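You operate a simulated robot arm through the tools that you are given. There is no shell and no other tool. Be economical: measure what you need, move in short steps, check, and stop when the job is done.

Carry out the task below with a simulated robot arm. There is one attempt and no reset: what you move stays moved.

TASK
Open the rags drawer, put both short props from the top of the repair bench away in the inside of the rags drawer and shut the drawer again.
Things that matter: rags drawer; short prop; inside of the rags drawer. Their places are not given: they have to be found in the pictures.

It is judged by the outcome, as a careful person would: the job done as asked, and still so three seconds after it is handed in. It fails if anything else is knocked over, pushed out of place, dropped, spilled or broken.

THE ROBOT
A 7-joint arm with a two-finger parallel gripper, fixed in place. Base frame: the origin is at the foot of the arm, x ahead of it, y to its left, z up. Lengths are in mm, angles in degrees, forces in N, time in s.
With the tool pointing down near the work surface it reaches from about 300 to 680 mm from the base axis. Its first joint turns from -66.0 to 66.0 degrees. Payload 1.57 kg.
Tool frame: the origin (TCP) lies between the finger pads and is the grasp point; the fingertips stand 30 mm ahead of it; z points along the fingers, y is the line along which they close. The gripper opens to 110 mm. The fingers are 24 mm wide and 12 mm thick; the gripper's body (48 by 112 mm) begins 78 mm behind the TCP.
Orientation is that of the tool frame in the base frame, as a unit quaternion [x, y, z, w]. With the fingers straight down and closing along the base's y, the tool's x points along the base's -x, its y along +y and its z along -z.

THE INTERFACE
- The arm moves only by the tool move_arm. Its argument "deltas" is a list of rows, each a list of 7 numbers: the closure in counts, from 0 (fully open) to 255 (shut), then the shift along the tool's x, y, z in units of 300 mm (1.0 is 300 mm), then the turn, a rotation vector about the tool's x, y, z in units of 60 degrees (1.0 is 60 degrees). In form: [[jaw, dx, dy, dz, ax, ay, az], ...]. A call has 1 to 20 rows; each row is the pose to reach, as a shift and turn from the pose commanded when the call began, along the tool's axes at that moment. A call with a number of a shift or a turn outside -1 to 1 is refused whole. A row lasts 0.2 s, in which the tool goes at most 50 mm and 8.6 degrees; a call with a longer step from one row to the next is refused whole, and so is a gripper value outside its range. A pose out of reach is approached as far as the arm can. The call stops where the force on the tool passes 40 N (or 10 N more than at its start, if that is more) or the arm is blocked; 0.2 s more then pass. The fingers move at their own pace (about 108 mm/s each) and stop on an object; they squeeze with about 27 N. The grip force told is the motor's: it shows also when the fingers shut on nothing. Time passes only in rows, and 0.2 s behind the last, so rows that repeat a pose let the fingers close. It gives the time, the measured TCP pose, the force on the tool (base axes), the opening and the grip force at its end, in the units of the frame above (readings bear some noise), and new pictures: "pictures" is both (left out), scene, wrist or none.
- Cameras (640 x 400 px; columns grow to the right, rows downward): "scene" is fixed at [158.6, -383.6, 1414.2]; the picture's right is [0.85, -0.53, 0.00], its down [-0.25, -0.40, -0.88] and it looks along [0.47, 0.75, -0.47] (base axes); focal length 368 px, centre (320, 200). "wrist" rides on the gripper at [-36, 0, -80] in the tool frame; the picture's right is [0.00, -1.00, 0.00], its down [0.97, 0.00, -0.24] and it looks along [0.24, 0.00, 0.97] (tool axes); focal length 218 px, centre (320, 200).
- point_at(camera, pixels): there is no depth. For up to 12 entries [column, row, z] of the newest picture of that camera ("zoom" is the newest enlarged one), the place [x, y] in the base frame at which the ray of that pixel passes the height z, good to about 3 mm. No time passes.
- enlarge(camera, box): a new picture of the part [left, top, right, bottom] of that camera's present view, enlarged. No time passes.
- finish_job(): hands the job in; it is judged then, once.

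Work in short steps. Measure before you move; look again where a grasp or a placing could have gone wrong, and mend it. You have 80 turns and 120 pictures in all, the two below and enlarged ones among them. Open the gripper and draw the arm clear of the work before you hand the job in, unless the task says otherwise; then end with one line.

The tools are called after "Emit:" as name(argument=value, ...) on one line, values as JSON. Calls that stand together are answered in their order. move_arm: Moves the arm, as the interface text tells. Its arguments: {"type":"object","properties":{"deltas":{"type":"array"},"pictures":{"type":"string","enum":["both","scene","wrist","none"]}},"required":["deltas"]} The other tools are called the same way: point_at (camera, pixels) gives the place at which the rays of pixels pass given heights; enlarge (camera, box) takes an enlarged picture of a part of a camera's view; finish_job () hands the job in.

At the start:

```text
clock: 0.0
ee_pos: [393.0, 114.8, 1153.1]
ee_rot: [0.0, 1.0, 0.0, -0.001]
wrist_force: [1.0, 0.7, -0.3]
width: 109.9
gripper_force: 0.0
```

scene: 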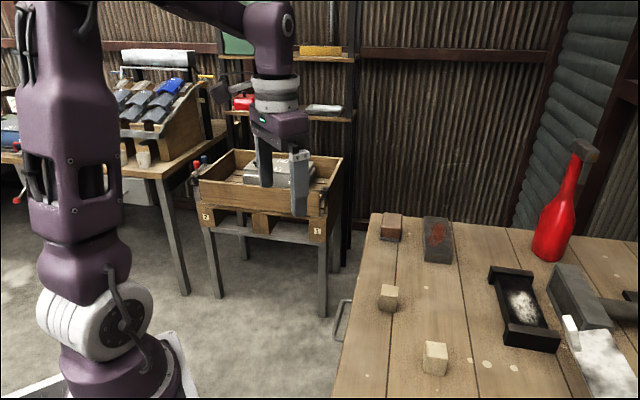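
wrist: 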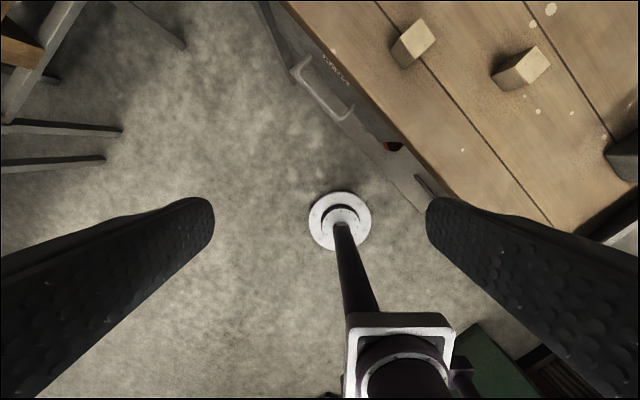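

The handle shows at wrist (325,90) with a label near (335,70); short blocks are at scene (388,297), (435,357) and a brownish one at (391,227). I enlarge to identify things.

Emit:
enlarge(camera="wrist", box=[250, 0, 570, 200])

Emit:
enlarge(camera="scene", box=[320, 200, 640, 400])

Emit:
point_at(camera="scene", pixels=[[388, 297, 900], [435, 357, 900], [391, 227, 900], [437, 240, 900], [373, 213, 900], [333, 399, 900], [345, 320, 800], [345, 300, 850]])

Emit:
point_at(camera="wrist", pixels=[[412, 42, 900], [522, 68, 900], [295, 70, 800], [345, 115, 800], [295, 70, 850], [345, 115, 850], [280, 0, 900], [550, 222, 900], [392, 147, 850], [440, 205, 850]])

```text
2.00 times, centred on (410, 100) of wrist
```

zoom: 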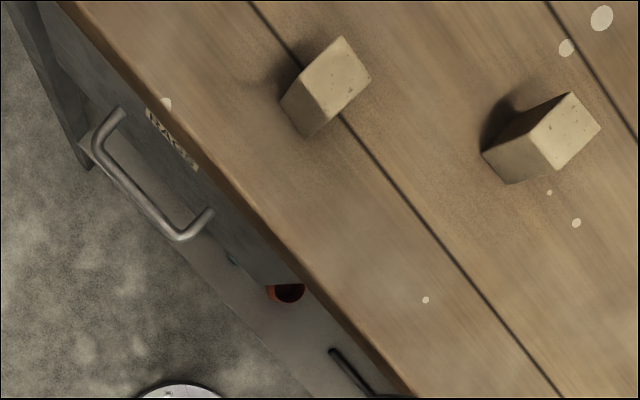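

```text
2.00 times, centred on (480, 300) of scene
```

zoom: 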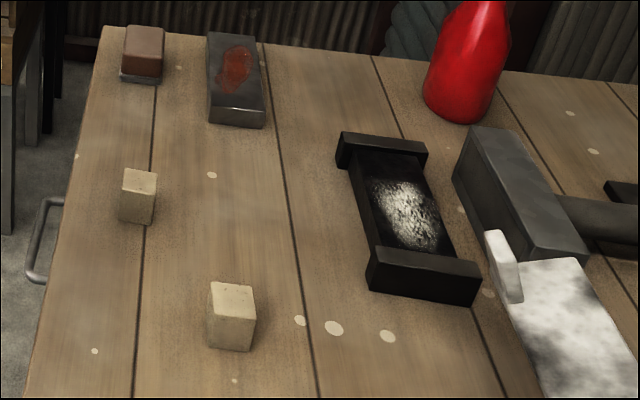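

```text
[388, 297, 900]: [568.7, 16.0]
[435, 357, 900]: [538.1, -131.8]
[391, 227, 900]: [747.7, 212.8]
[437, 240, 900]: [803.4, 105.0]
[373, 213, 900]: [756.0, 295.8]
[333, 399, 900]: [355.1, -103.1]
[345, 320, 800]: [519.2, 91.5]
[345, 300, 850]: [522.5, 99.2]
```

```text
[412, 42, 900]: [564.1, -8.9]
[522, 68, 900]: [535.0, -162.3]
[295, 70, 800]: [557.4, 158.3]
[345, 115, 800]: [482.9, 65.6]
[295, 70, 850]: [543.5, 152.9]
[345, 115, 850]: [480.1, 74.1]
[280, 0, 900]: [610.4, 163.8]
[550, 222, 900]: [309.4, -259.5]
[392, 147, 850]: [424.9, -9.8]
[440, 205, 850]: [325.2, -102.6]
```

Label RAGS sits beside the silver handle, and the two light wood blocks are the props. I triangulate the handle and block corners from both views.

Emit:
point_at(camera="scene", pixels=[[343, 301, 750], [343, 301, 800], [343, 301, 850], [335, 338, 750], [335, 338, 800], [335, 338, 850], [388, 312, 900], [379, 309, 900], [424, 373, 900], [445, 376, 900], [396, 312, 900], [447, 360, 900]])

Emit:
point_at(camera="wrist", pixels=[[299, 70, 750], [299, 70, 800], [299, 70, 850], [339, 119, 750], [339, 119, 800], [339, 119, 850], [391, 53, 900], [402, 69, 900], [491, 75, 900], [504, 92, 900], [457, 199, 900], [280, 0, 900]])

Emit:
enlarge(camera="scene", box=[320, 270, 480, 390])

Emit:
enlarge(camera="wrist", box=[270, 10, 430, 130])

```text
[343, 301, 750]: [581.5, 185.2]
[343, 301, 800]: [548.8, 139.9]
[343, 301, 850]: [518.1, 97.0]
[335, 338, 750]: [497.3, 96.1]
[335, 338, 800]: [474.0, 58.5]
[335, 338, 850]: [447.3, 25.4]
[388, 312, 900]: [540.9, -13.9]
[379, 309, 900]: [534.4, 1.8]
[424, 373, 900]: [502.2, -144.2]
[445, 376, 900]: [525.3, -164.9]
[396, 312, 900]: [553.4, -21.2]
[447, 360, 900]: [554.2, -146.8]
```

```text
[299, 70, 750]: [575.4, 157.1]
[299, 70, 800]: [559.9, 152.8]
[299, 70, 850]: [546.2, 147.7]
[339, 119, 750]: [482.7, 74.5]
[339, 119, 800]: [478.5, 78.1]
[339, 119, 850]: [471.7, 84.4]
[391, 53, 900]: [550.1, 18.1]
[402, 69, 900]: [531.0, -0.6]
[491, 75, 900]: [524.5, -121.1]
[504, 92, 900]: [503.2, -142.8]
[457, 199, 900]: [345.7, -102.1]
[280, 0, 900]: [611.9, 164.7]
```

```text
3.33 times, centred on (400, 330) of scene
```

zoom: 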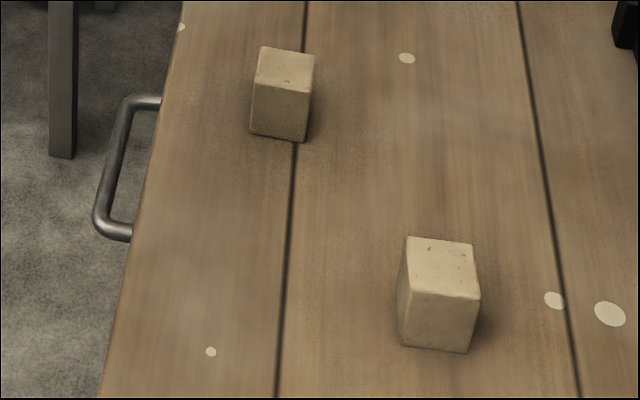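

```text
3.33 times, centred on (350, 70) of wrist
```

zoom: 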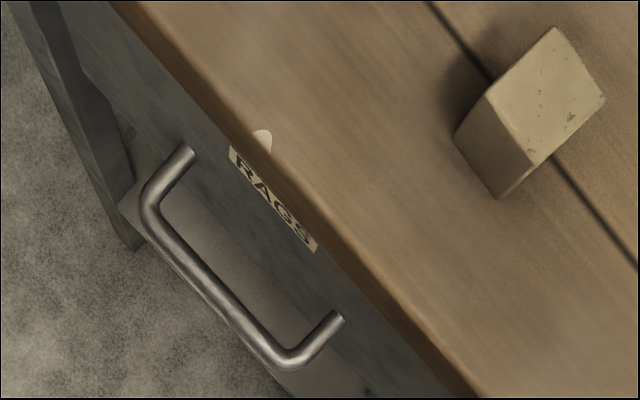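

Handle bar runs from about (481,75) to (561,154) at z≈783, outward normal (-0.7,0.7). Blocks are centred near (551,-1) and (525,-143), aligned at 45°. First I turn the tool 45° and move down outside the bench.

Emit:
move_arm(deltas=[[162, -0.02, 0.031, 0.064, 0, 0, -0.094], [162, -0.039, 0.0625, 0.128, 0, 0, -0.188], [162, -0.059, 0.094, 0.19, 0, 0, -0.281], [162, -0.078, 0.125, 0.255, 0, 0, -0.375], [162, -0.098, 0.156, 0.32, 0, 0, -0.469], [162, -0.118, 0.1875, 0.38, 0, 0, -0.5625], [162, -0.137, 0.22, 0.446, 0, 0, -0.656], [162, -0.157, 0.25, 0.51, 0, 0, -0.75]], pictures="none")

Emit:
move_arm(deltas=[[162, 0, 0, 0, 0.125, 0, 0], [162, 0, 0, 0, 0.25, 0, 0], [162, 0, 0, 0, 0.375, 0, 0], [162, 0, 0, 0, 0.5, 0, 0], [162, 0, 0, 0, 0.625, 0, 0], [162, 0, 0, 0, 0.75, 0, 0], [162, 0, 0, 0, 0.75, 0, 0]])

```text
clock: 1.8
ee_pos: [439.8, 188.9, 1000.9]
ee_rot: [-0.383, 0.924, -0.001, -0.001]
wrist_force: [-0.4, -0.2, -0.2]
width: 40.2
gripper_force: 0.1
```

```text
clock: 3.4
ee_pos: [439.9, 190.5, 1000.8]
ee_rot: [-0.354, 0.853, -0.355, 0.146]
wrist_force: [0.2, -0.4, 0.2]
width: 40.0
gripper_force: 0.1
```

scene: 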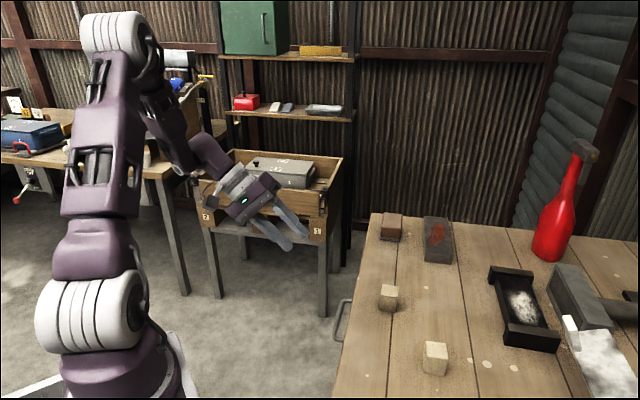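
wrist: 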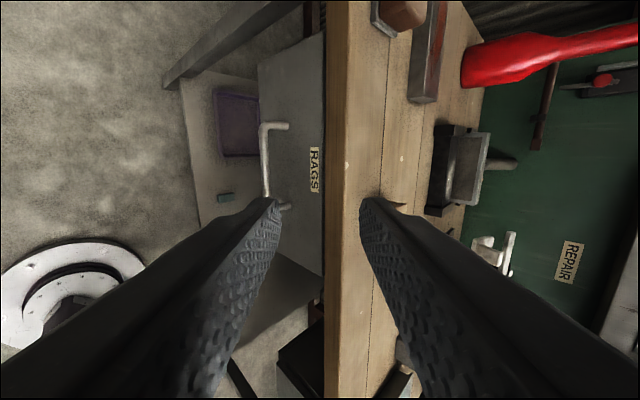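

Handle clearly seen at wrist columns 262–268, rows 125–203. I check its place at z≈783.

Emit:
point_at(camera="wrist", pixels=[[265, 128, 775], [265, 128, 783], [265, 128, 795], [267, 200, 775], [267, 200, 783], [267, 200, 795], [288, 126, 783], [325, 100, 880], [328, 290, 880]])

Emit:
enlarge(camera="wrist", box=[200, 20, 360, 290])

```text
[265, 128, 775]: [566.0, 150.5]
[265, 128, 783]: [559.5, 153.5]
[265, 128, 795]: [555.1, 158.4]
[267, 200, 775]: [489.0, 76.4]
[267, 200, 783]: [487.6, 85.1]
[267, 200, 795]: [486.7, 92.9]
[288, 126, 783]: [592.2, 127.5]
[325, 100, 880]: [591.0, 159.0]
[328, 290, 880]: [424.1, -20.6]
```

```text
1.48 times, centred on (280, 155) of wrist
```

zoom: 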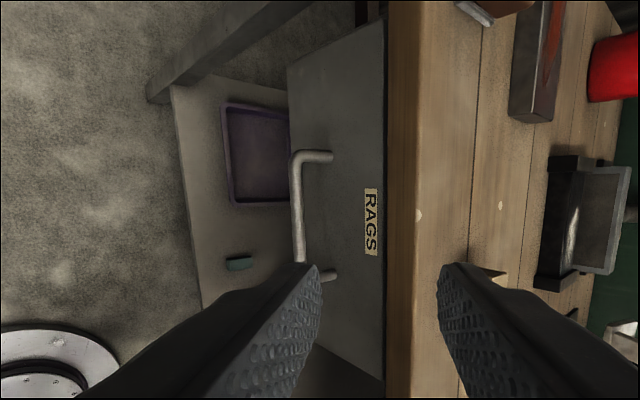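

Bar centre ≈ (522,117,782). I go to a pre-grasp 90 mm back along the approach line.

Emit:
move_arm(deltas=[[162, -0.005, 0.064, 0.112, 0, 0, 0], [162, -0.01, 0.128, 0.224, 0, 0, 0], [162, -0.015, 0.192, 0.336, 0, 0, 0], [162, -0.02, 0.256, 0.448, 0, 0, 0], [162, -0.02, 0.256, 0.448, 0, 0, 0]])

```text
clock: 4.6
ee_pos: [474.0, 166.8, 850.7]
ee_rot: [-0.353, 0.854, -0.354, 0.147]
wrist_force: [0.6, 0.7, 0.0]
width: 40.1
gripper_force: 0.0
```

scene: 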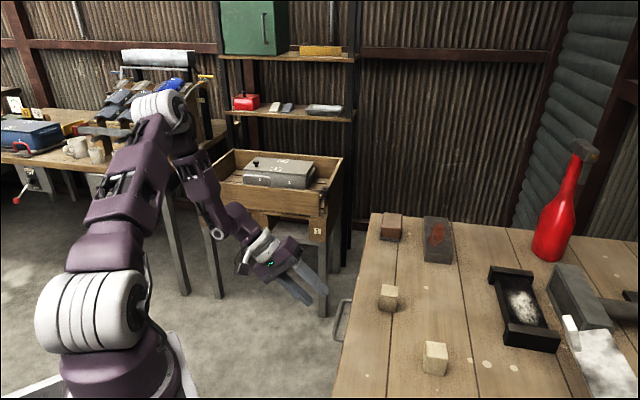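
wrist: 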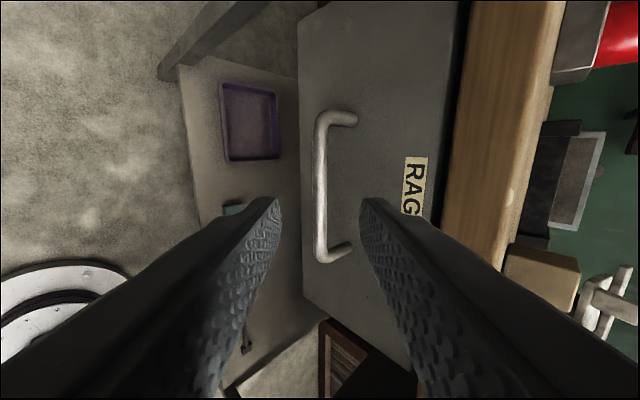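

Bar at column 320 is centred between the fingers. Advance 90 mm and close.

Emit:
move_arm(deltas=[[162, 0, 0, 0.1, 0, 0, 0], [162, 0, 0, 0.2, 0, 0, 0], [162, 0, 0, 0.25, 0, 0, 0], [162, 0, 0, 0.3, 0, 0, 0], [255, 0, 0, 0.3, 0, 0, 0], [255, 0, 0, 0.3, 0, 0, 0]])

```text
clock: 6.0
ee_pos: [519.7, 120.9, 787.8]
ee_rot: [-0.353, 0.853, -0.354, 0.147]
wrist_force: [-0.4, -1.2, 8.2]
width: 11.6
gripper_force: 29.1
```

scene: 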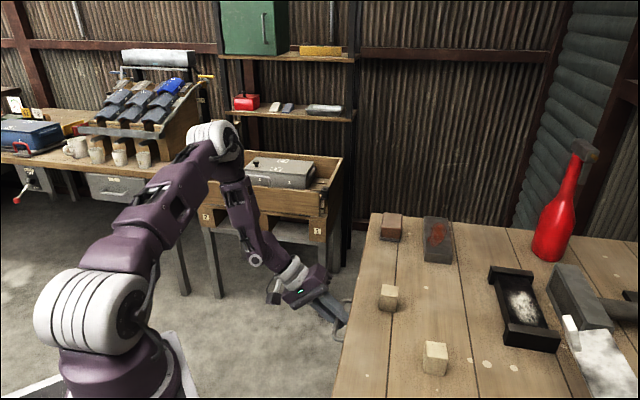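
wrist: 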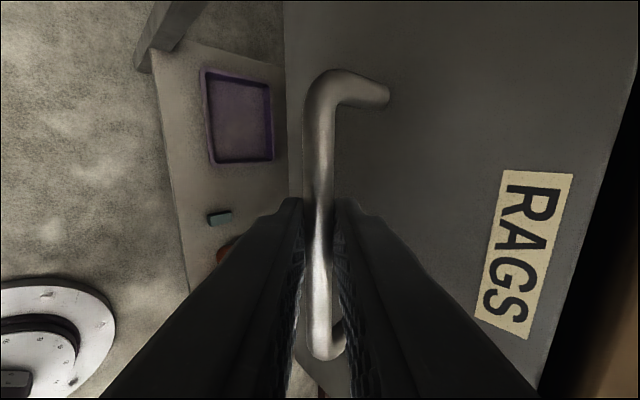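

Handle gripped (11.6 mm). Pull out along (-0.7,0.7) 120 mm.

Emit:
move_arm(deltas=[[255, 0, 0.024, -0.024, 0, 0, 0], [255, 0, 0.06, -0.06, 0, 0, 0], [255, 0, 0.1, -0.1, 0, 0, 0], [255, 0, 0.14, -0.14, 0, 0, 0], [255, 0, 0.18, -0.18, 0, 0, 0], [255, 0, 0.22, -0.22, 0, 0, 0], [255, 0, 0.26, -0.26, 0, 0, 0], [255, 0, 0.283, -0.283, 0, 0, 0]])

```text
clock: 7.8
ee_pos: [433.8, 205.8, 787.6]
ee_rot: [-0.353, 0.854, -0.353, 0.146]
wrist_force: [7.6, 6.9, 2.7]
width: 11.8
gripper_force: 29.0
```

scene: 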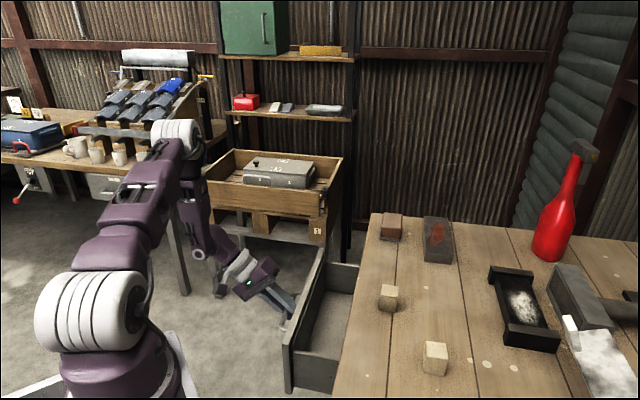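
wrist: 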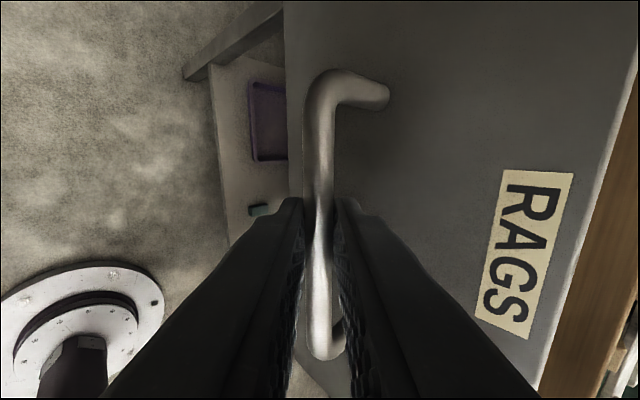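

The drawer follows freely (121 mm). Pull 60 mm further.

Emit:
move_arm(deltas=[[255, 0, 0.03, -0.03, 0, 0, 0], [255, 0, 0.06, -0.06, 0, 0, 0], [255, 0, 0.09, -0.09, 0, 0, 0], [255, 0, 0.12, -0.12, 0, 0, 0], [255, 0, 0.142, -0.142, 0, 0, 0]])

```text
clock: 9.0
ee_pos: [390.5, 247.6, 787.1]
ee_rot: [-0.354, 0.853, -0.354, 0.147]
wrist_force: [9.2, 7.3, 0.5]
width: 11.7
gripper_force: 29.2
```

scene: 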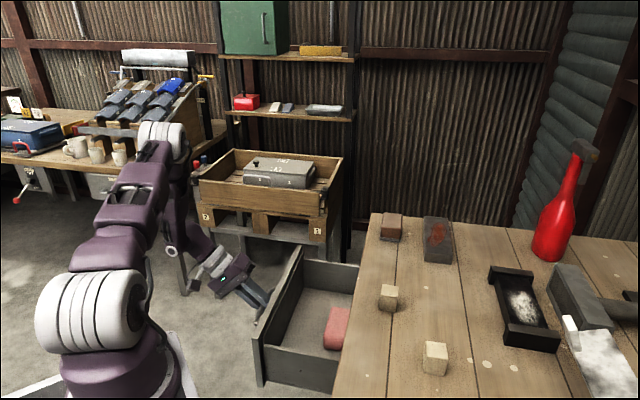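
wrist: 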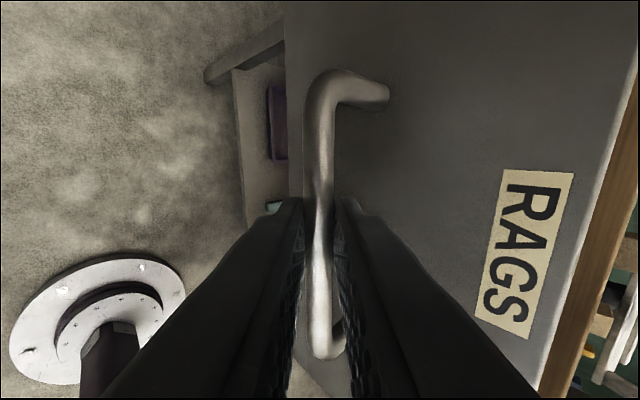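

Open ~181 mm; a pink rag is inside near the bench. That's enough room. Release and back off, then lift.

Emit:
move_arm(deltas=[[162, 0, 0, 0, 0, 0, 0], [162, 0, 0, 0, 0, 0, 0], [162, 0, 0, -0.1, 0, 0, 0], [162, 0, 0, -0.22, 0, 0, 0], [162, 0, 0, -0.34, 0, 0, 0], [162, 0, -0.08, -0.45, 0, 0, 0], [162, 0, -0.18, -0.55, 0, 0, 0], [162, 0, -0.3, -0.6, 0, 0, 0], [162, 0, -0.4, -0.65, 0, 0, 0], [162, 0, -0.5, -0.7, 0, 0, 0]])

```text
clock: 11.2
ee_pos: [360.1, 276.6, 1041.3]
ee_rot: [-0.354, 0.853, -0.354, 0.147]
wrist_force: [0.6, -0.5, 0.2]
width: 40.3
gripper_force: 0.1
```

scene: 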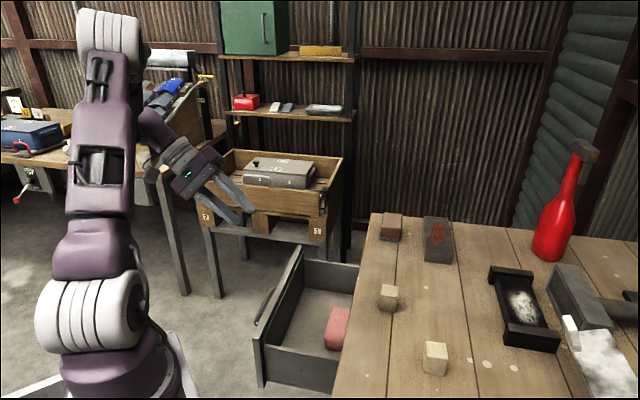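
wrist: 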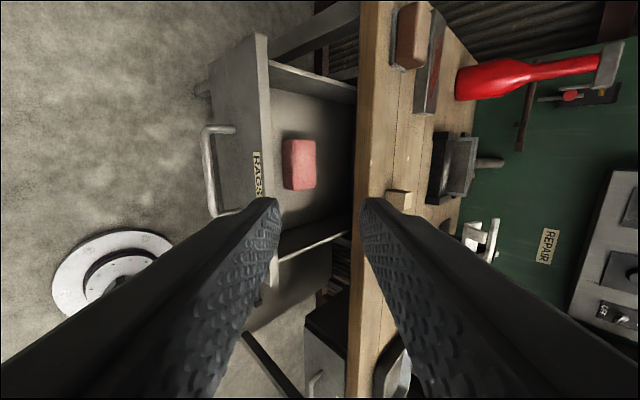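

Now measure the drawer's rim, floor and the pink block from both views.

Emit:
point_at(camera="scene", pixels=[[301, 247, 820], [301, 247, 850], [301, 247, 870], [256, 342, 820], [256, 342, 850], [335, 347, 740], [335, 347, 760], [326, 340, 740], [262, 347, 740], [309, 288, 740], [309, 288, 760]])

Emit:
point_at(camera="wrist", pixels=[[266, 36, 820], [266, 36, 850], [266, 36, 870], [281, 140, 740], [281, 140, 760], [287, 190, 740], [287, 190, 760], [316, 188, 740], [316, 188, 760], [272, 92, 740], [355, 100, 900], [352, 235, 840]])

Emit:
enlarge(camera="scene", box=[230, 230, 390, 400])

Emit:
enlarge(camera="wrist", box=[190, 20, 390, 290])

```text
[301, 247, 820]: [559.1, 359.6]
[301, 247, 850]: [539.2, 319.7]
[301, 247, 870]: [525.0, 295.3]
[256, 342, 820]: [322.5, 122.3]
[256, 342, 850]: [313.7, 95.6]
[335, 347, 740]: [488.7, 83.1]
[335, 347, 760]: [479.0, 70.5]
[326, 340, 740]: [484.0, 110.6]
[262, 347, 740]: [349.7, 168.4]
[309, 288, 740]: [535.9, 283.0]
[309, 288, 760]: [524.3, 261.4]
```

```text
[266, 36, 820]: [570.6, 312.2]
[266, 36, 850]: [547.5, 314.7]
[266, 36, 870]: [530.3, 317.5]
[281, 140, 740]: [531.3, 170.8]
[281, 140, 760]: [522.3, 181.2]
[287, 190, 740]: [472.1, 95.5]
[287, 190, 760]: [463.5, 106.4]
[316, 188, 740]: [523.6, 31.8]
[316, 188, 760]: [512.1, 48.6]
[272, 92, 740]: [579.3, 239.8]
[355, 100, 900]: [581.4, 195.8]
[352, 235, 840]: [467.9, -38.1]
```

```text
2.35 times, centred on (310, 315) of scene
```

zoom: 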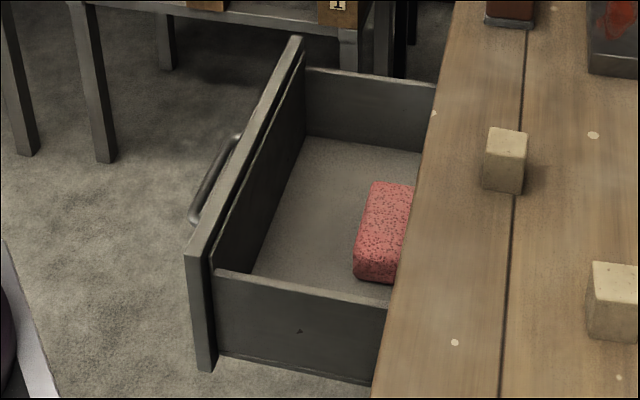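

```text
1.48 times, centred on (290, 155) of wrist
```

zoom: 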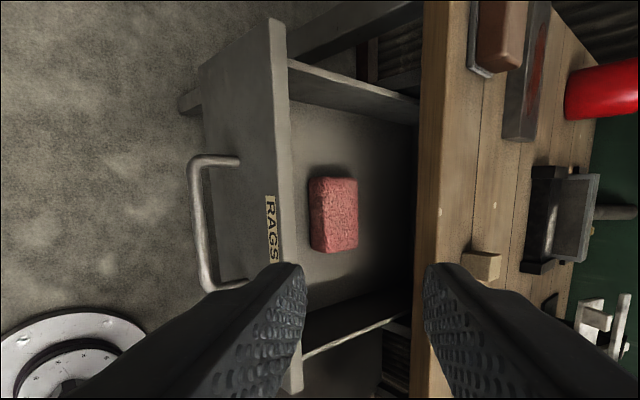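

Drawer rim is at z≈850, floor ≈740, and there's ~90 mm between its front and the pink sponge: free space for the blocks at about (498,208) and (428,138). I now straighten the tool and swing over block A, closing axis along the bench edge.

Emit:
move_arm(deltas=[[162, 0, -0.03, -0.03, -0.125, 0, 0], [162, 0, -0.06, -0.06, -0.25, 0, 0], [162, 0, -0.09, -0.09, -0.375, 0, 0], [162, 0, -0.12, -0.12, -0.5, 0, 0], [162, 0, -0.15, -0.15, -0.625, 0, 0], [162, 0, -0.19, -0.19, -0.75, 0, 0]], pictures="none")

Emit:
move_arm(deltas=[[162, 0.015, -0.085, 0, 0, 0, 0.125], [162, 0.03, -0.17, 0, 0, 0, 0.25], [162, 0.044, -0.256, 0, 0, 0, 0.375], [162, 0.059, -0.341, 0, 0, 0, 0.5], [162, 0.074, -0.427, 0, 0, 0, 0.625], [162, 0.088, -0.512, 0, 0, 0, 0.75], [162, 0.103, -0.6, 0, 0, 0, 0.875], [162, 0.118, -0.683, 0, 0, 0, 1.0]], pictures="none")

Emit:
move_arm(deltas=[[130, -0.064, -0.057, 0.053, 0, 0, 0.1], [130, -0.129, -0.114, 0.107, 0, 0, 0.2], [130, -0.193, -0.172, 0.16, 0, 0, 0.3], [130, -0.258, -0.229, 0.214, 0, 0, 0.4], [130, -0.322, -0.286, 0.267, 0, 0, 0.5], [130, -0.322, -0.286, 0.267, 0, 0, 0.5]])

```text
clock: 12.6
ee_pos: [360.8, 278.8, 1122.3]
ee_rot: [-0.383, 0.924, 0.001, -0.001]
wrist_force: [0.1, 0.2, -0.2]
width: 40.3
gripper_force: 0.0
```

```text
clock: 14.4
ee_pos: [480.2, 108.9, 1124.0]
ee_rot: [0.132, 0.991, 0.0, 0.0]
wrist_force: [-0.3, -0.3, -0.8]
width: 40.3
gripper_force: 0.0
```

```text
clock: 15.8
ee_pos: [551.6, -0.5, 1041.1]
ee_rot: [0.384, 0.923, 0.0, 0.0]
wrist_force: [-0.5, 0.2, 0.1]
width: 53.9
gripper_force: 0.1
```

scene: 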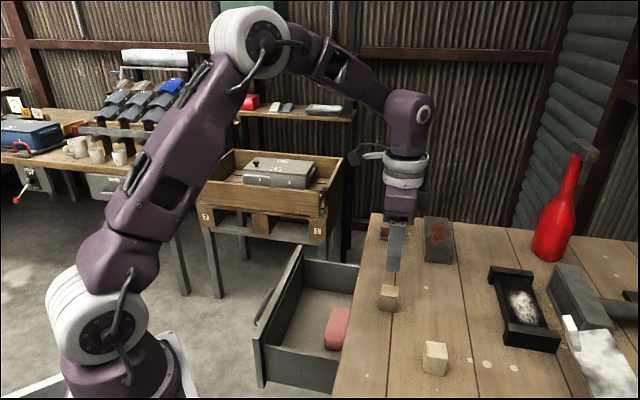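
wrist: 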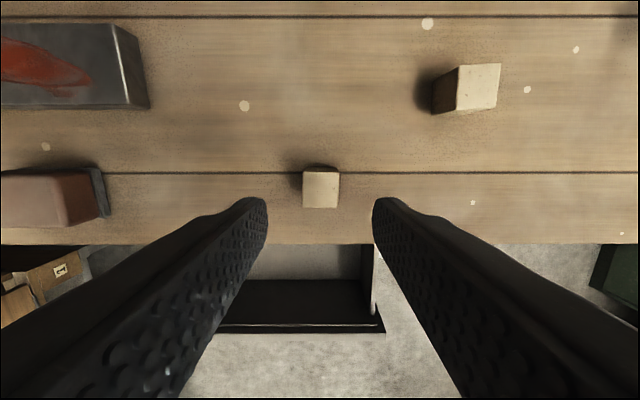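

Block A top is centred near wrist (321,190), nicely aligned. Verify the positions of both tops.

Emit:
point_at(camera="wrist", pixels=[[321, 190, 930], [304, 172, 930], [339, 207, 930], [480, 87, 930], [461, 67, 930], [498, 108, 930], [433, 113, 900]])

```text
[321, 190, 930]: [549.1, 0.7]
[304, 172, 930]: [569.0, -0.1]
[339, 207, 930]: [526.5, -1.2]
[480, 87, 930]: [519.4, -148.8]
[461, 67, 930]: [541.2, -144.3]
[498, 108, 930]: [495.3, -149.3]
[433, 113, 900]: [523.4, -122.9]
```

Block A centre ≈ (549,0); TCP is over it. Descend to z=935 and close.

Emit:
move_arm(deltas=[[130, 0.003, 0, 0.12, 0, 0, 0], [130, 0.005, 0, 0.24, 0, 0, 0], [130, 0.006, 0, 0.31, 0, 0, 0], [130, 0.006, 0, 0.353, 0, 0, 0], [255, 0.006, 0, 0.353, 0, 0, 0], [255, 0.006, 0, 0.353, 0, 0, 0], [255, 0.006, 0, 0.353, 0, 0, 0]])

```text
clock: 17.4
ee_pos: [549.9, 2.0, 936.7]
ee_rot: [0.382, 0.924, 0.0, 0.0]
wrist_force: [1.7, -1.0, 1.5]
width: 31.5
gripper_force: 26.6
```

scene: 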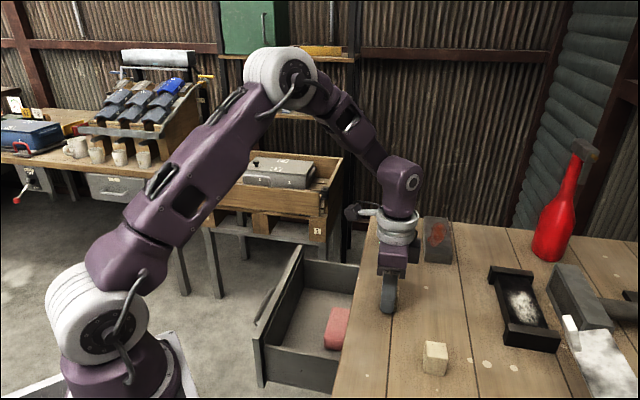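
wrist: 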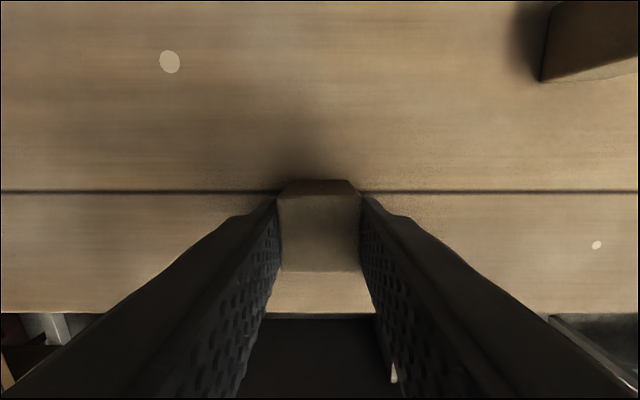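

Block A gripped (31.5 mm). Lift 80 mm and carry over the drawer's far-front area.

Emit:
move_arm(deltas=[[255, 0, 0, -0.09, 0, 0, 0], [255, 0, 0, -0.18, 0, 0, 0], [255, 0.04, 0.03, -0.27, 0, 0, 0], [255, 0.12, 0.08, -0.27, 0, 0, 0], [255, 0.22, 0.14, -0.27, 0, 0, 0], [255, 0.32, 0.2, -0.27, 0, 0, 0], [255, 0.42, 0.26, -0.27, 0, 0, 0], [255, 0.52, 0.32, -0.27, 0, 0, 0], [255, 0.608, 0.366, -0.27, 0, 0, 0], [255, 0.608, 0.366, -0.27, 0, 0, 0]])

```text
clock: 19.6
ee_pos: [499.4, 208.5, 1016.9]
ee_rot: [0.382, 0.924, 0.0, 0.0]
wrist_force: [-0.2, -0.5, -0.8]
width: 0.1
gripper_force: 21.1
```

scene: 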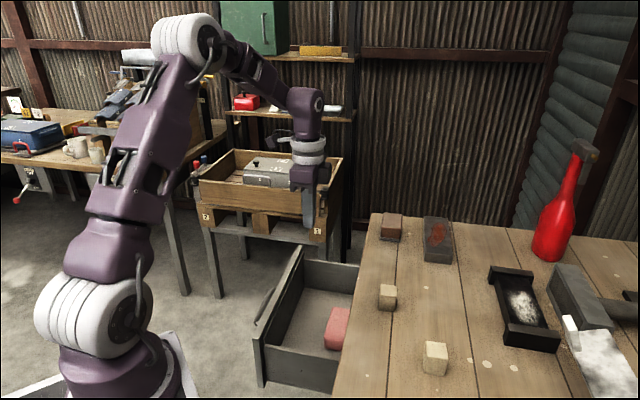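
wrist: 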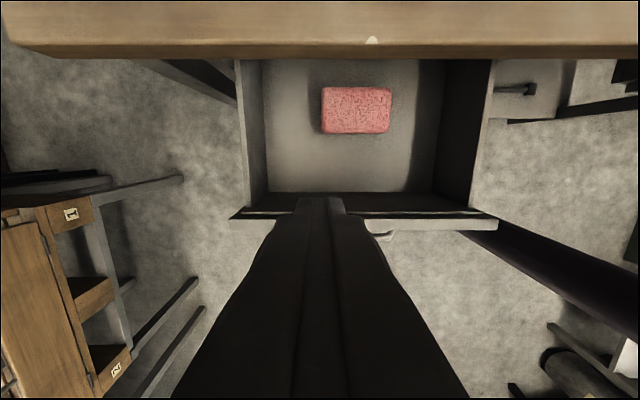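

The gripper is empty (width 0.1): the block slipped early and stands at scene (388,297). I look closer at it before retrying.

Emit:
enlarge(camera="scene", box=[350, 260, 470, 390])

Emit:
move_arm(deltas=[[130, -0.1, -0.06, -0.05, 0, 0, 0], [130, -0.2, -0.12, -0.08, 0, 0, 0], [130, -0.3, -0.18, -0.08, 0, 0, 0], [130, -0.4, -0.24, -0.08, 0, 0, 0], [130, -0.5, -0.3, -0.08, 0, 0, 0], [130, -0.608, -0.366, -0.08, 0, 0, 0], [130, -0.608, -0.366, -0.08, 0, 0, 0]], pictures="wrist")

Emit:
enlarge(camera="wrist", box=[220, 100, 420, 240])

```text
3.08 times, centred on (410, 325) of scene
```

zoom: 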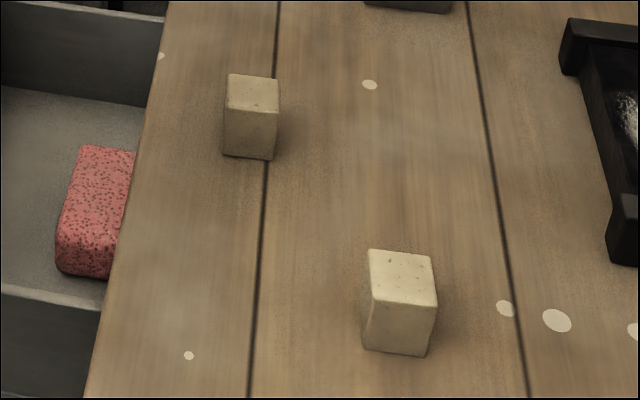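

```text
clock: 21.2
ee_pos: [550.8, 1.1, 1041.3]
ee_rot: [0.383, 0.924, 0.0, 0.0]
wrist_force: [0.0, -0.5, -0.1]
width: 53.7
gripper_force: 0.1
```

wrist: 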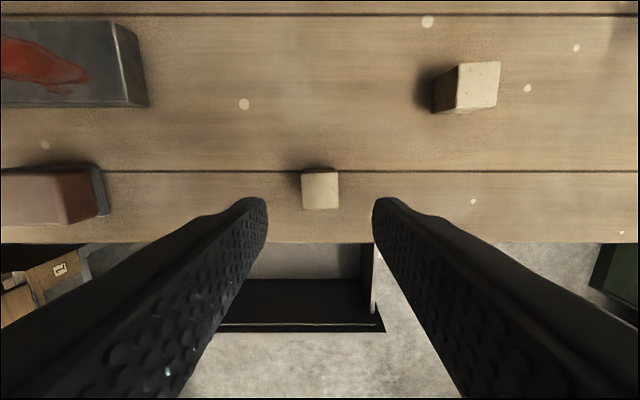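

```text
2.86 times, centred on (320, 170) of wrist
```

zoom: 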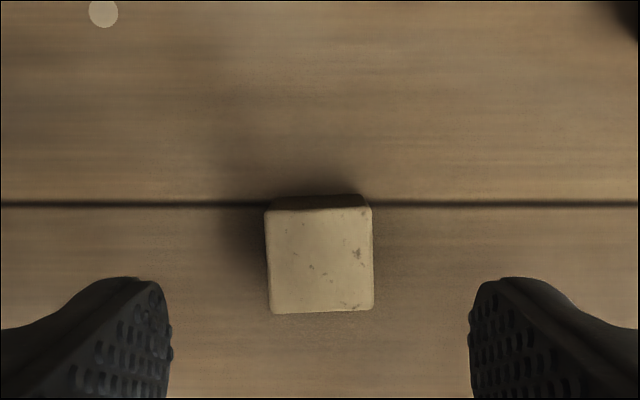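

Block is standing in place, seemingly only slipped. Retry with a slightly lower grasp (TCP ~932), a longer squeeze, then a very slow small lift.

Emit:
move_arm(deltas=[[130, 0, 0, 0.12, 0, 0, 0], [130, 0.003, 0, 0.24, 0, 0, 0], [130, 0.003, 0, 0.32, 0, 0, 0], [130, 0.003, 0, 0.364, 0, 0, 0], [255, 0.003, 0, 0.364, 0, 0, 0], [255, 0.003, 0, 0.364, 0, 0, 0], [255, 0.003, 0, 0.364, 0, 0, 0], [255, 0.003, 0, 0.364, 0, 0, 0], [255, 0.003, 0, 0.36, 0, 0, 0], [255, 0.003, 0, 0.354, 0, 0, 0], [255, 0.003, 0, 0.347, 0, 0, 0]])

```text
clock: 23.6
ee_pos: [549.2, 1.6, 938.3]
ee_rot: [0.382, 0.924, 0.0, 0.0]
wrist_force: [0.4, 0.2, -0.4]
width: 31.6
gripper_force: 26.6
```

scene: 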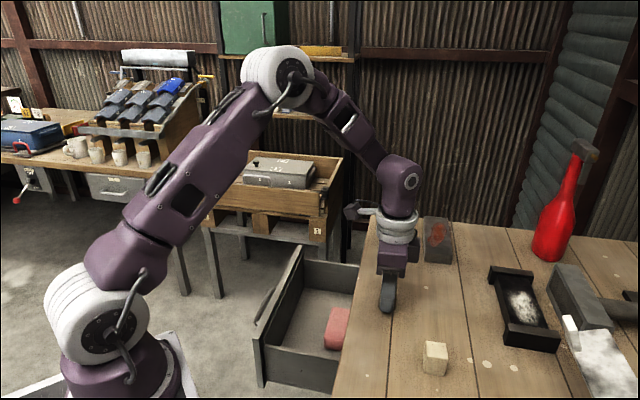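
wrist: 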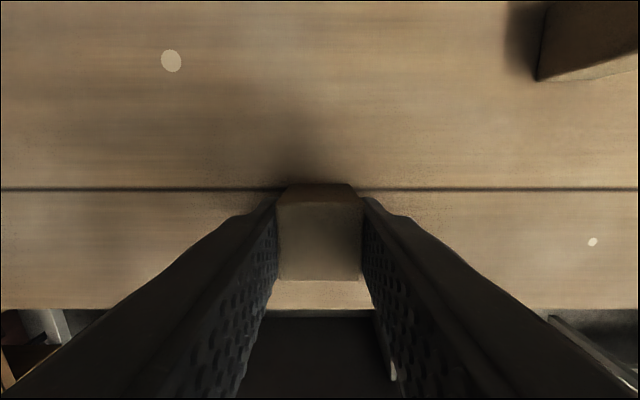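

Still gripped; lift a further 10 mm slowly and check.

Emit:
move_arm(deltas=[[255, 0, 0, -0.008, 0, 0, 0], [255, 0, 0, -0.016, 0, 0, 0], [255, 0, 0, -0.024, 0, 0, 0], [255, 0, 0, -0.033, 0, 0, 0]])

```text
clock: 24.6
ee_pos: [549.0, 1.0, 948.4]
ee_rot: [0.382, 0.924, 0.001, 0.0]
wrist_force: [0.4, -0.4, -0.6]
width: 31.5
gripper_force: 26.4
```

scene: 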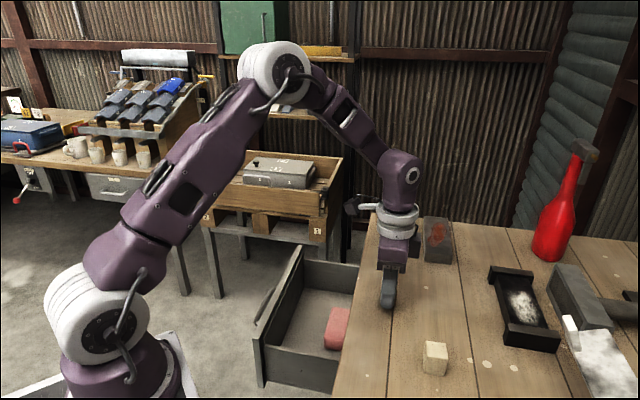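
wrist: 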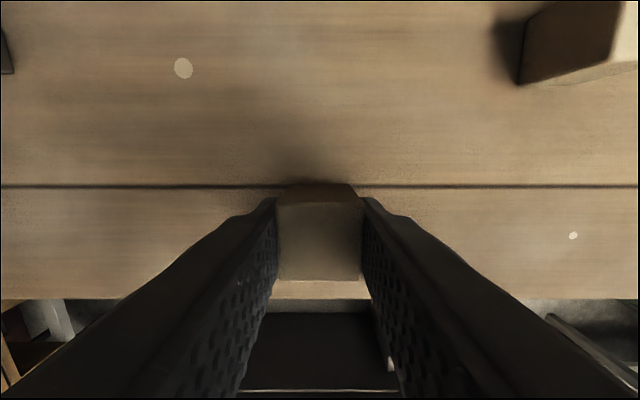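

The block rises with the tool now. Raise to z≈965 slowly, then carry gently.

Emit:
move_arm(deltas=[[255, 0, 0, -0.01, 0, 0, 0], [255, 0, 0, -0.025, 0, 0, 0], [255, 0, 0, -0.04, 0, 0, 0], [255, 0, 0, -0.055, 0, 0, 0], [255, 0.01, 0.006, -0.06, 0, 0, 0], [255, 0.03, 0.018, -0.06, 0, 0, 0], [255, 0.06, 0.036, -0.06, 0, 0, 0]])

```text
clock: 26.2
ee_pos: [544.7, 21.6, 966.8]
ee_rot: [0.382, 0.924, 0.0, 0.0]
wrist_force: [-0.8, 0.9, -0.8]
width: 31.4
gripper_force: 27.1
```

scene: 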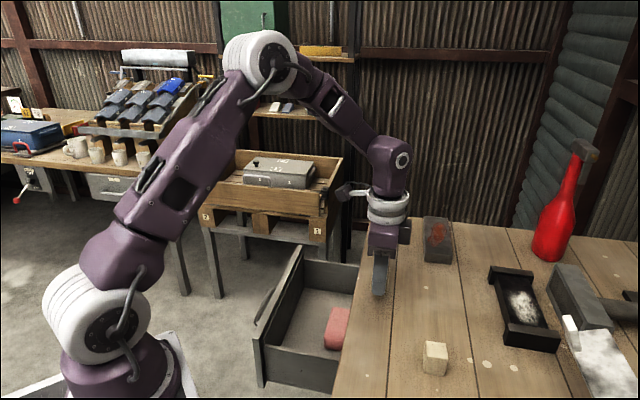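
wrist: 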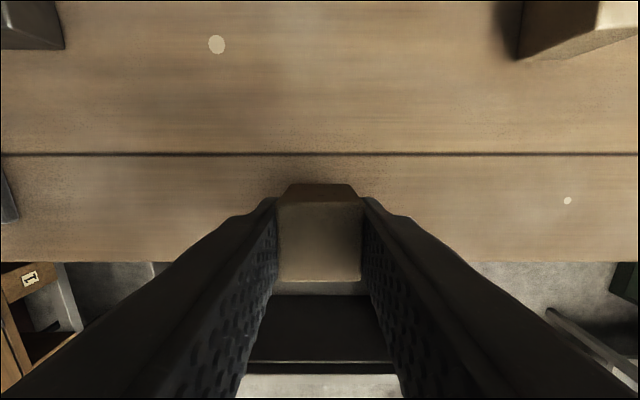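

Held steady. Carry slowly to above the drawer's placing spot.

Emit:
move_arm(deltas=[[255, 0.02, 0.012, 0, 0, 0, 0], [255, 0.055, 0.033, 0, 0, 0, 0], [255, 0.095, 0.057, 0, 0, 0, 0], [255, 0.135, 0.081, 0, 0, 0, 0], [255, 0.175, 0.105, 0, 0, 0, 0], [255, 0.215, 0.13, 0, 0, 0, 0], [255, 0.255, 0.154, 0, 0, 0, 0], [255, 0.295, 0.178, 0, 0, 0, 0], [255, 0.335, 0.202, 0, 0, 0, 0], [255, 0.375, 0.226, 0, 0, 0, 0], [255, 0.415, 0.25, 0, 0, 0, 0], [255, 0.455, 0.275, 0, 0, 0, 0], [255, 0.49, 0.296, 0, 0, 0, 0], [255, 0.52, 0.314, 0, 0, 0, 0], [255, 0.54, 0.326, 0, 0, 0, 0], [255, 0.55, 0.332, 0, 0, 0, 0], [255, 0.55, 0.332, 0, 0, 0, 0]])

```text
clock: 29.8
ee_pos: [497.8, 209.3, 965.7]
ee_rot: [0.383, 0.924, 0.0, 0.0]
wrist_force: [-0.4, 0.8, -0.8]
width: 31.5
gripper_force: 27.3
```

scene: 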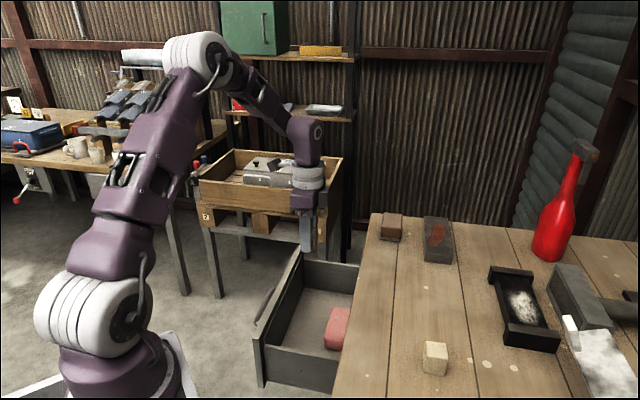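
wrist: 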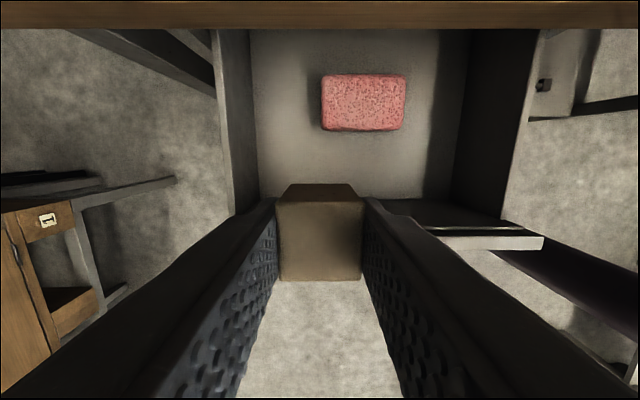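

Held. Check the drawer front's inner edge and side wall positions relative to the block.

Emit:
point_at(camera="wrist", pixels=[[470, 228, 845], [470, 237, 850], [425, 198, 740], [400, 130, 760], [322, 130, 760], [235, 120, 830], [258, 190, 740]])

Emit:
enlarge(camera="wrist", box=[200, 20, 560, 290])

```text
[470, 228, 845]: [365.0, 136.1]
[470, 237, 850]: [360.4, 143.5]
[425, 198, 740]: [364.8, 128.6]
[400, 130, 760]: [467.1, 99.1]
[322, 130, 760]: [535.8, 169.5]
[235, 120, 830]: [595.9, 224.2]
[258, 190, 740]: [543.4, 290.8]
```

```text
1.48 times, centred on (380, 155) of wrist
```

zoom: 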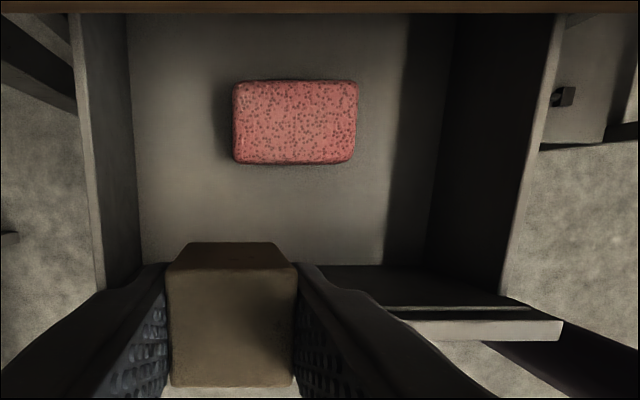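

Shift 12 mm inward for centring between front wall and sponge, and descend to z≈800.

Emit:
move_arm(deltas=[[255, -0.02, 0, 0.03, 0, 0, 0], [255, -0.04, 0, 0.08, 0, 0, 0], [255, -0.04, 0, 0.14, 0, 0, 0], [255, -0.04, 0, 0.21, 0, 0, 0], [255, -0.04, 0, 0.28, 0, 0, 0], [255, -0.04, 0, 0.35, 0, 0, 0], [255, -0.04, 0, 0.42, 0, 0, 0], [255, -0.04, 0, 0.48, 0, 0, 0], [255, -0.04, 0, 0.53, 0, 0, 0], [255, -0.04, 0, 0.553, 0, 0, 0]])

```text
clock: 32.0
ee_pos: [506.1, 201.1, 800.2]
ee_rot: [0.383, 0.924, 0.0, 0.0]
wrist_force: [1.0, -0.9, -0.6]
width: 31.4
gripper_force: 27.2
```

scene: 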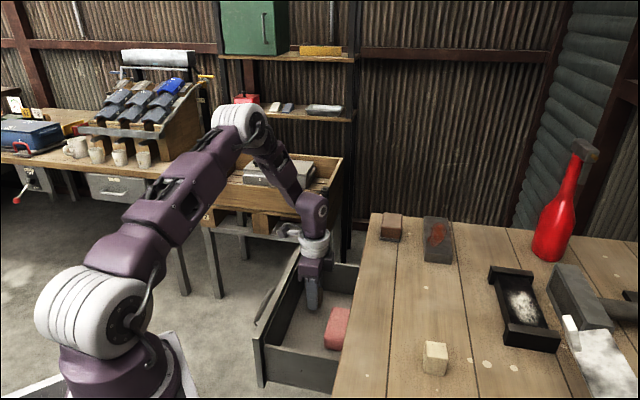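
wrist: 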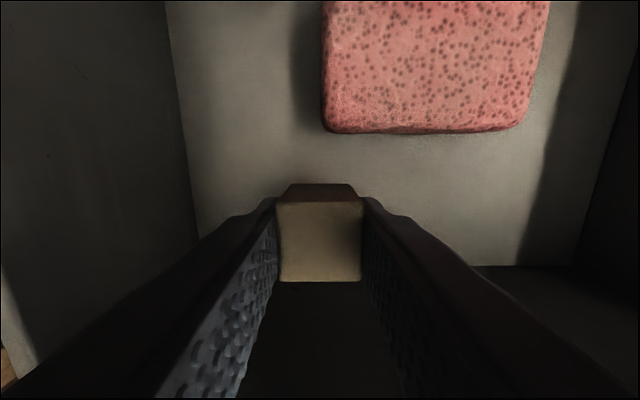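

Clear all around. Creep down further, watching force.

Emit:
move_arm(deltas=[[255, 0, 0, 0.015, 0, 0, 0], [255, 0, 0, 0.03, 0, 0, 0], [255, 0, 0, 0.045, 0, 0, 0], [255, 0, 0, 0.06, 0, 0, 0], [255, 0, 0, 0.07, 0, 0, 0]])

```text
clock: 33.2
ee_pos: [506.3, 200.5, 777.1]
ee_rot: [0.383, 0.924, -0.001, 0.0]
wrist_force: [0.2, -0.2, -1.5]
width: 31.6
gripper_force: 27.0
```

scene: 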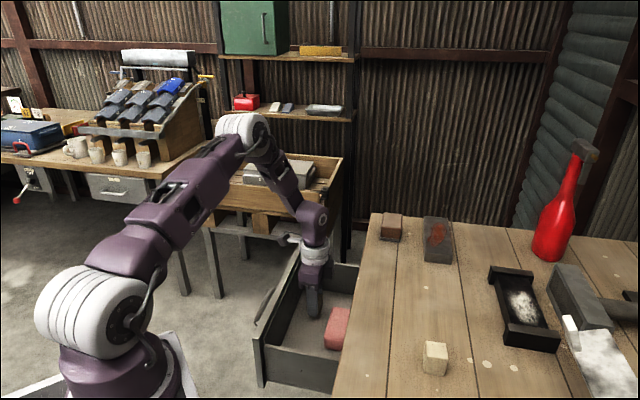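
wrist: 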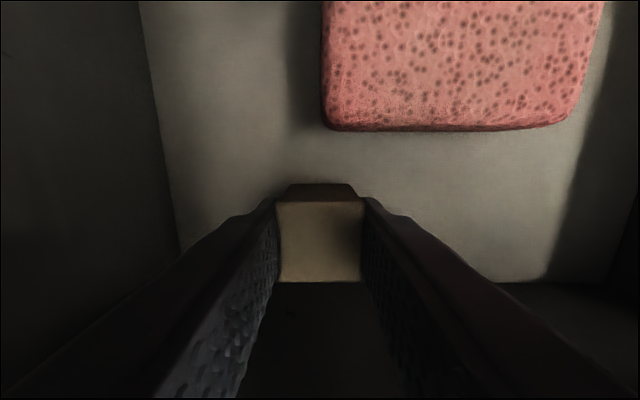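

No contact yet; keep creeping 2 mm per row.

Emit:
move_arm(deltas=[[255, 0, 0, 0.006, 0, 0, 0], [255, 0, 0, 0.012, 0, 0, 0], [255, 0, 0, 0.016, 0, 0, 0]], pictures="none")

Emit:
move_arm(deltas=[[255, 0, 0, 0.005, 0, 0, 0], [255, 0, 0, 0.01, 0, 0, 0]], pictures="wrist")

```text
clock: 34.0
ee_pos: [507.7, 200.7, 774.1]
ee_rot: [0.383, 0.924, 0.0, 0.0]
wrist_force: [-0.2, 0.4, -1.1]
width: 31.6
gripper_force: 27.0
```

```text
clock: 34.6
ee_pos: [506.9, 201.5, 772.4]
ee_rot: [0.382, 0.924, 0.0, 0.0]
wrist_force: [-0.1, 0.2, -0.5]
width: 31.3
gripper_force: 27.2
```

wrist: 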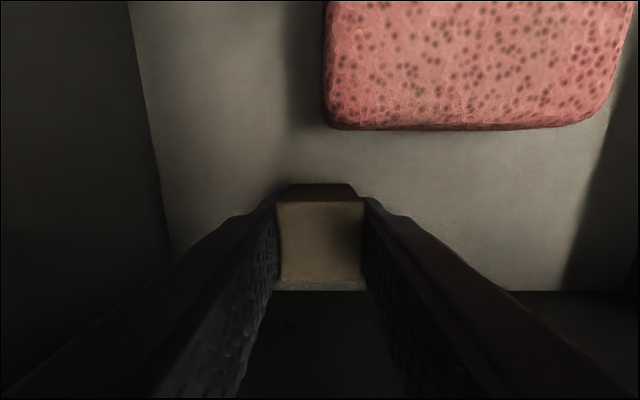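

Emit:
move_arm(deltas=[[255, 0, 0, 0.006, 0, 0, 0], [255, 0, 0, 0.012, 0, 0, 0]], pictures="none")

Emit:
move_arm(deltas=[[255, 0, 0, 0.006, 0, 0, 0], [255, 0, 0, 0.012, 0, 0, 0]], pictures="both")

```text
clock: 35.2
ee_pos: [507.6, 200.7, 768.2]
ee_rot: [0.382, 0.924, 0.001, 0.0]
wrist_force: [-0.1, 0.0, -1.6]
width: 31.5
gripper_force: 26.9
```

```text
clock: 35.8
ee_pos: [507.5, 201.6, 765.7]
ee_rot: [0.383, 0.924, 0.0, 0.0]
wrist_force: [0.0, -0.8, -1.5]
width: 31.4
gripper_force: 27.5
```

scene: 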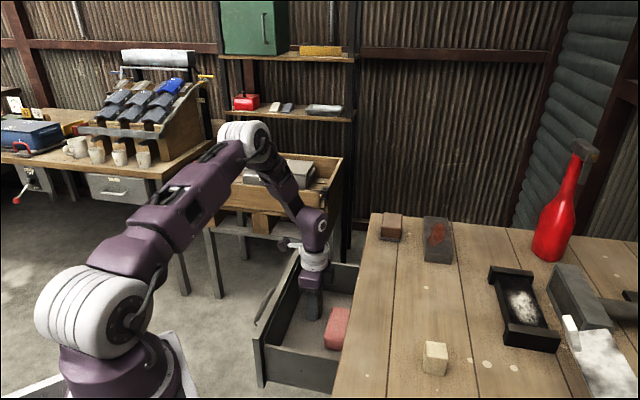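
wrist: 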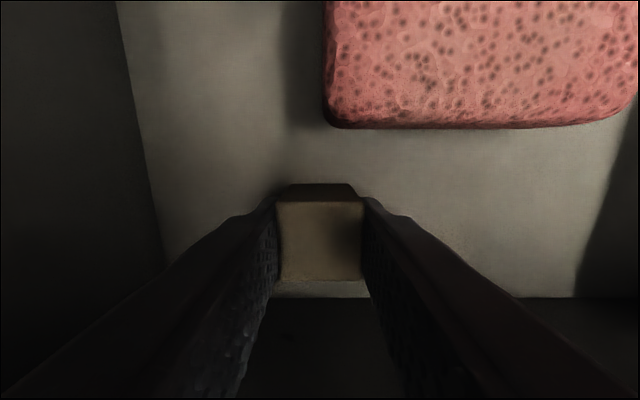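

Estimate puts the floor at ≈734, so contact is close. Continue a few mm.

Emit:
move_arm(deltas=[[255, 0, 0, 0.006, 0, 0, 0], [255, 0, 0, 0.01, 0, 0, 0]], pictures="none")

Emit:
move_arm(deltas=[[255, 0, 0, 0.006, 0, 0, 0], [255, 0, 0, 0.01, 0, 0, 0]], pictures="none")

```text
clock: 36.4
ee_pos: [506.8, 202.1, 761.2]
ee_rot: [0.382, 0.924, 0.0, 0.001]
wrist_force: [-3.7, -3.8, 24.4]
width: 31.8
gripper_force: 27.2
```

```text
clock: 36.9
ee_pos: [507.2, 201.5, 761.3]
ee_rot: [0.383, 0.924, 0.001, 0.001]
wrist_force: [-2.0, -2.2, 6.8]
width: 31.4
gripper_force: 27.2
stopped in row 2: the force on the tool passed its limit (the readings are from after the stop); the commanded pose is now the measured one
```

Contact with the floor. Open gently and rise.

Emit:
move_arm(deltas=[[165, 0, 0, -0.003, 0, 0, 0], [140, 0, 0, -0.005, 0, 0, 0], [130, 0, 0, -0.005, 0, 0, 0], [130, 0, 0, -0.06, 0, 0, 0], [130, 0, 0, -0.15, 0, 0, 0], [130, 0, 0, -0.28, 0, 0, 0], [130, 0, 0, -0.42, 0, 0, 0], [130, 0, 0, -0.56, 0, 0, 0], [130, 0, 0, -0.7, 0, 0, 0], [130, 0, 0, -0.85, 0, 0, 0]])

```text
clock: 39.1
ee_pos: [507.1, 202.0, 1016.6]
ee_rot: [0.383, 0.924, 0.0, 0.001]
wrist_force: [0.9, -0.3, 0.1]
width: 53.7
gripper_force: 0.1
```

scene: 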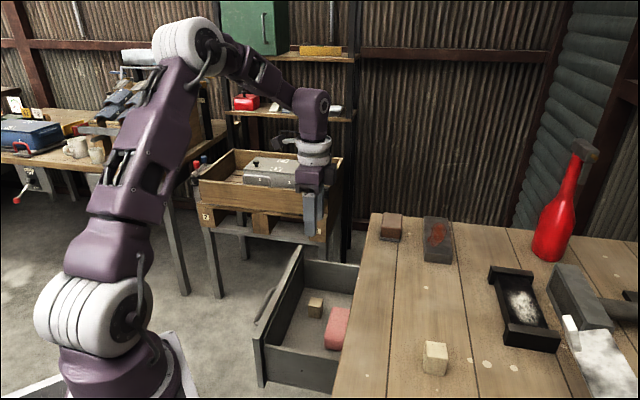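
wrist: 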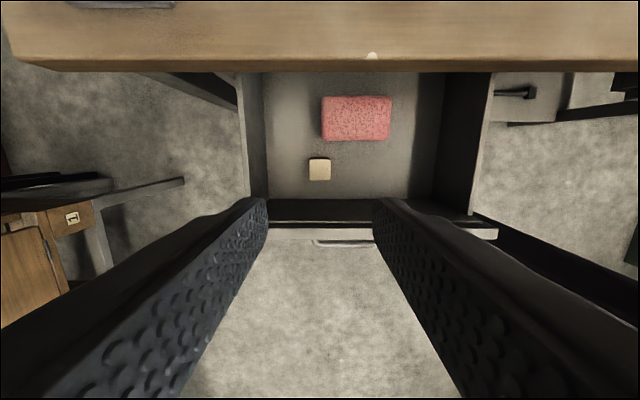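

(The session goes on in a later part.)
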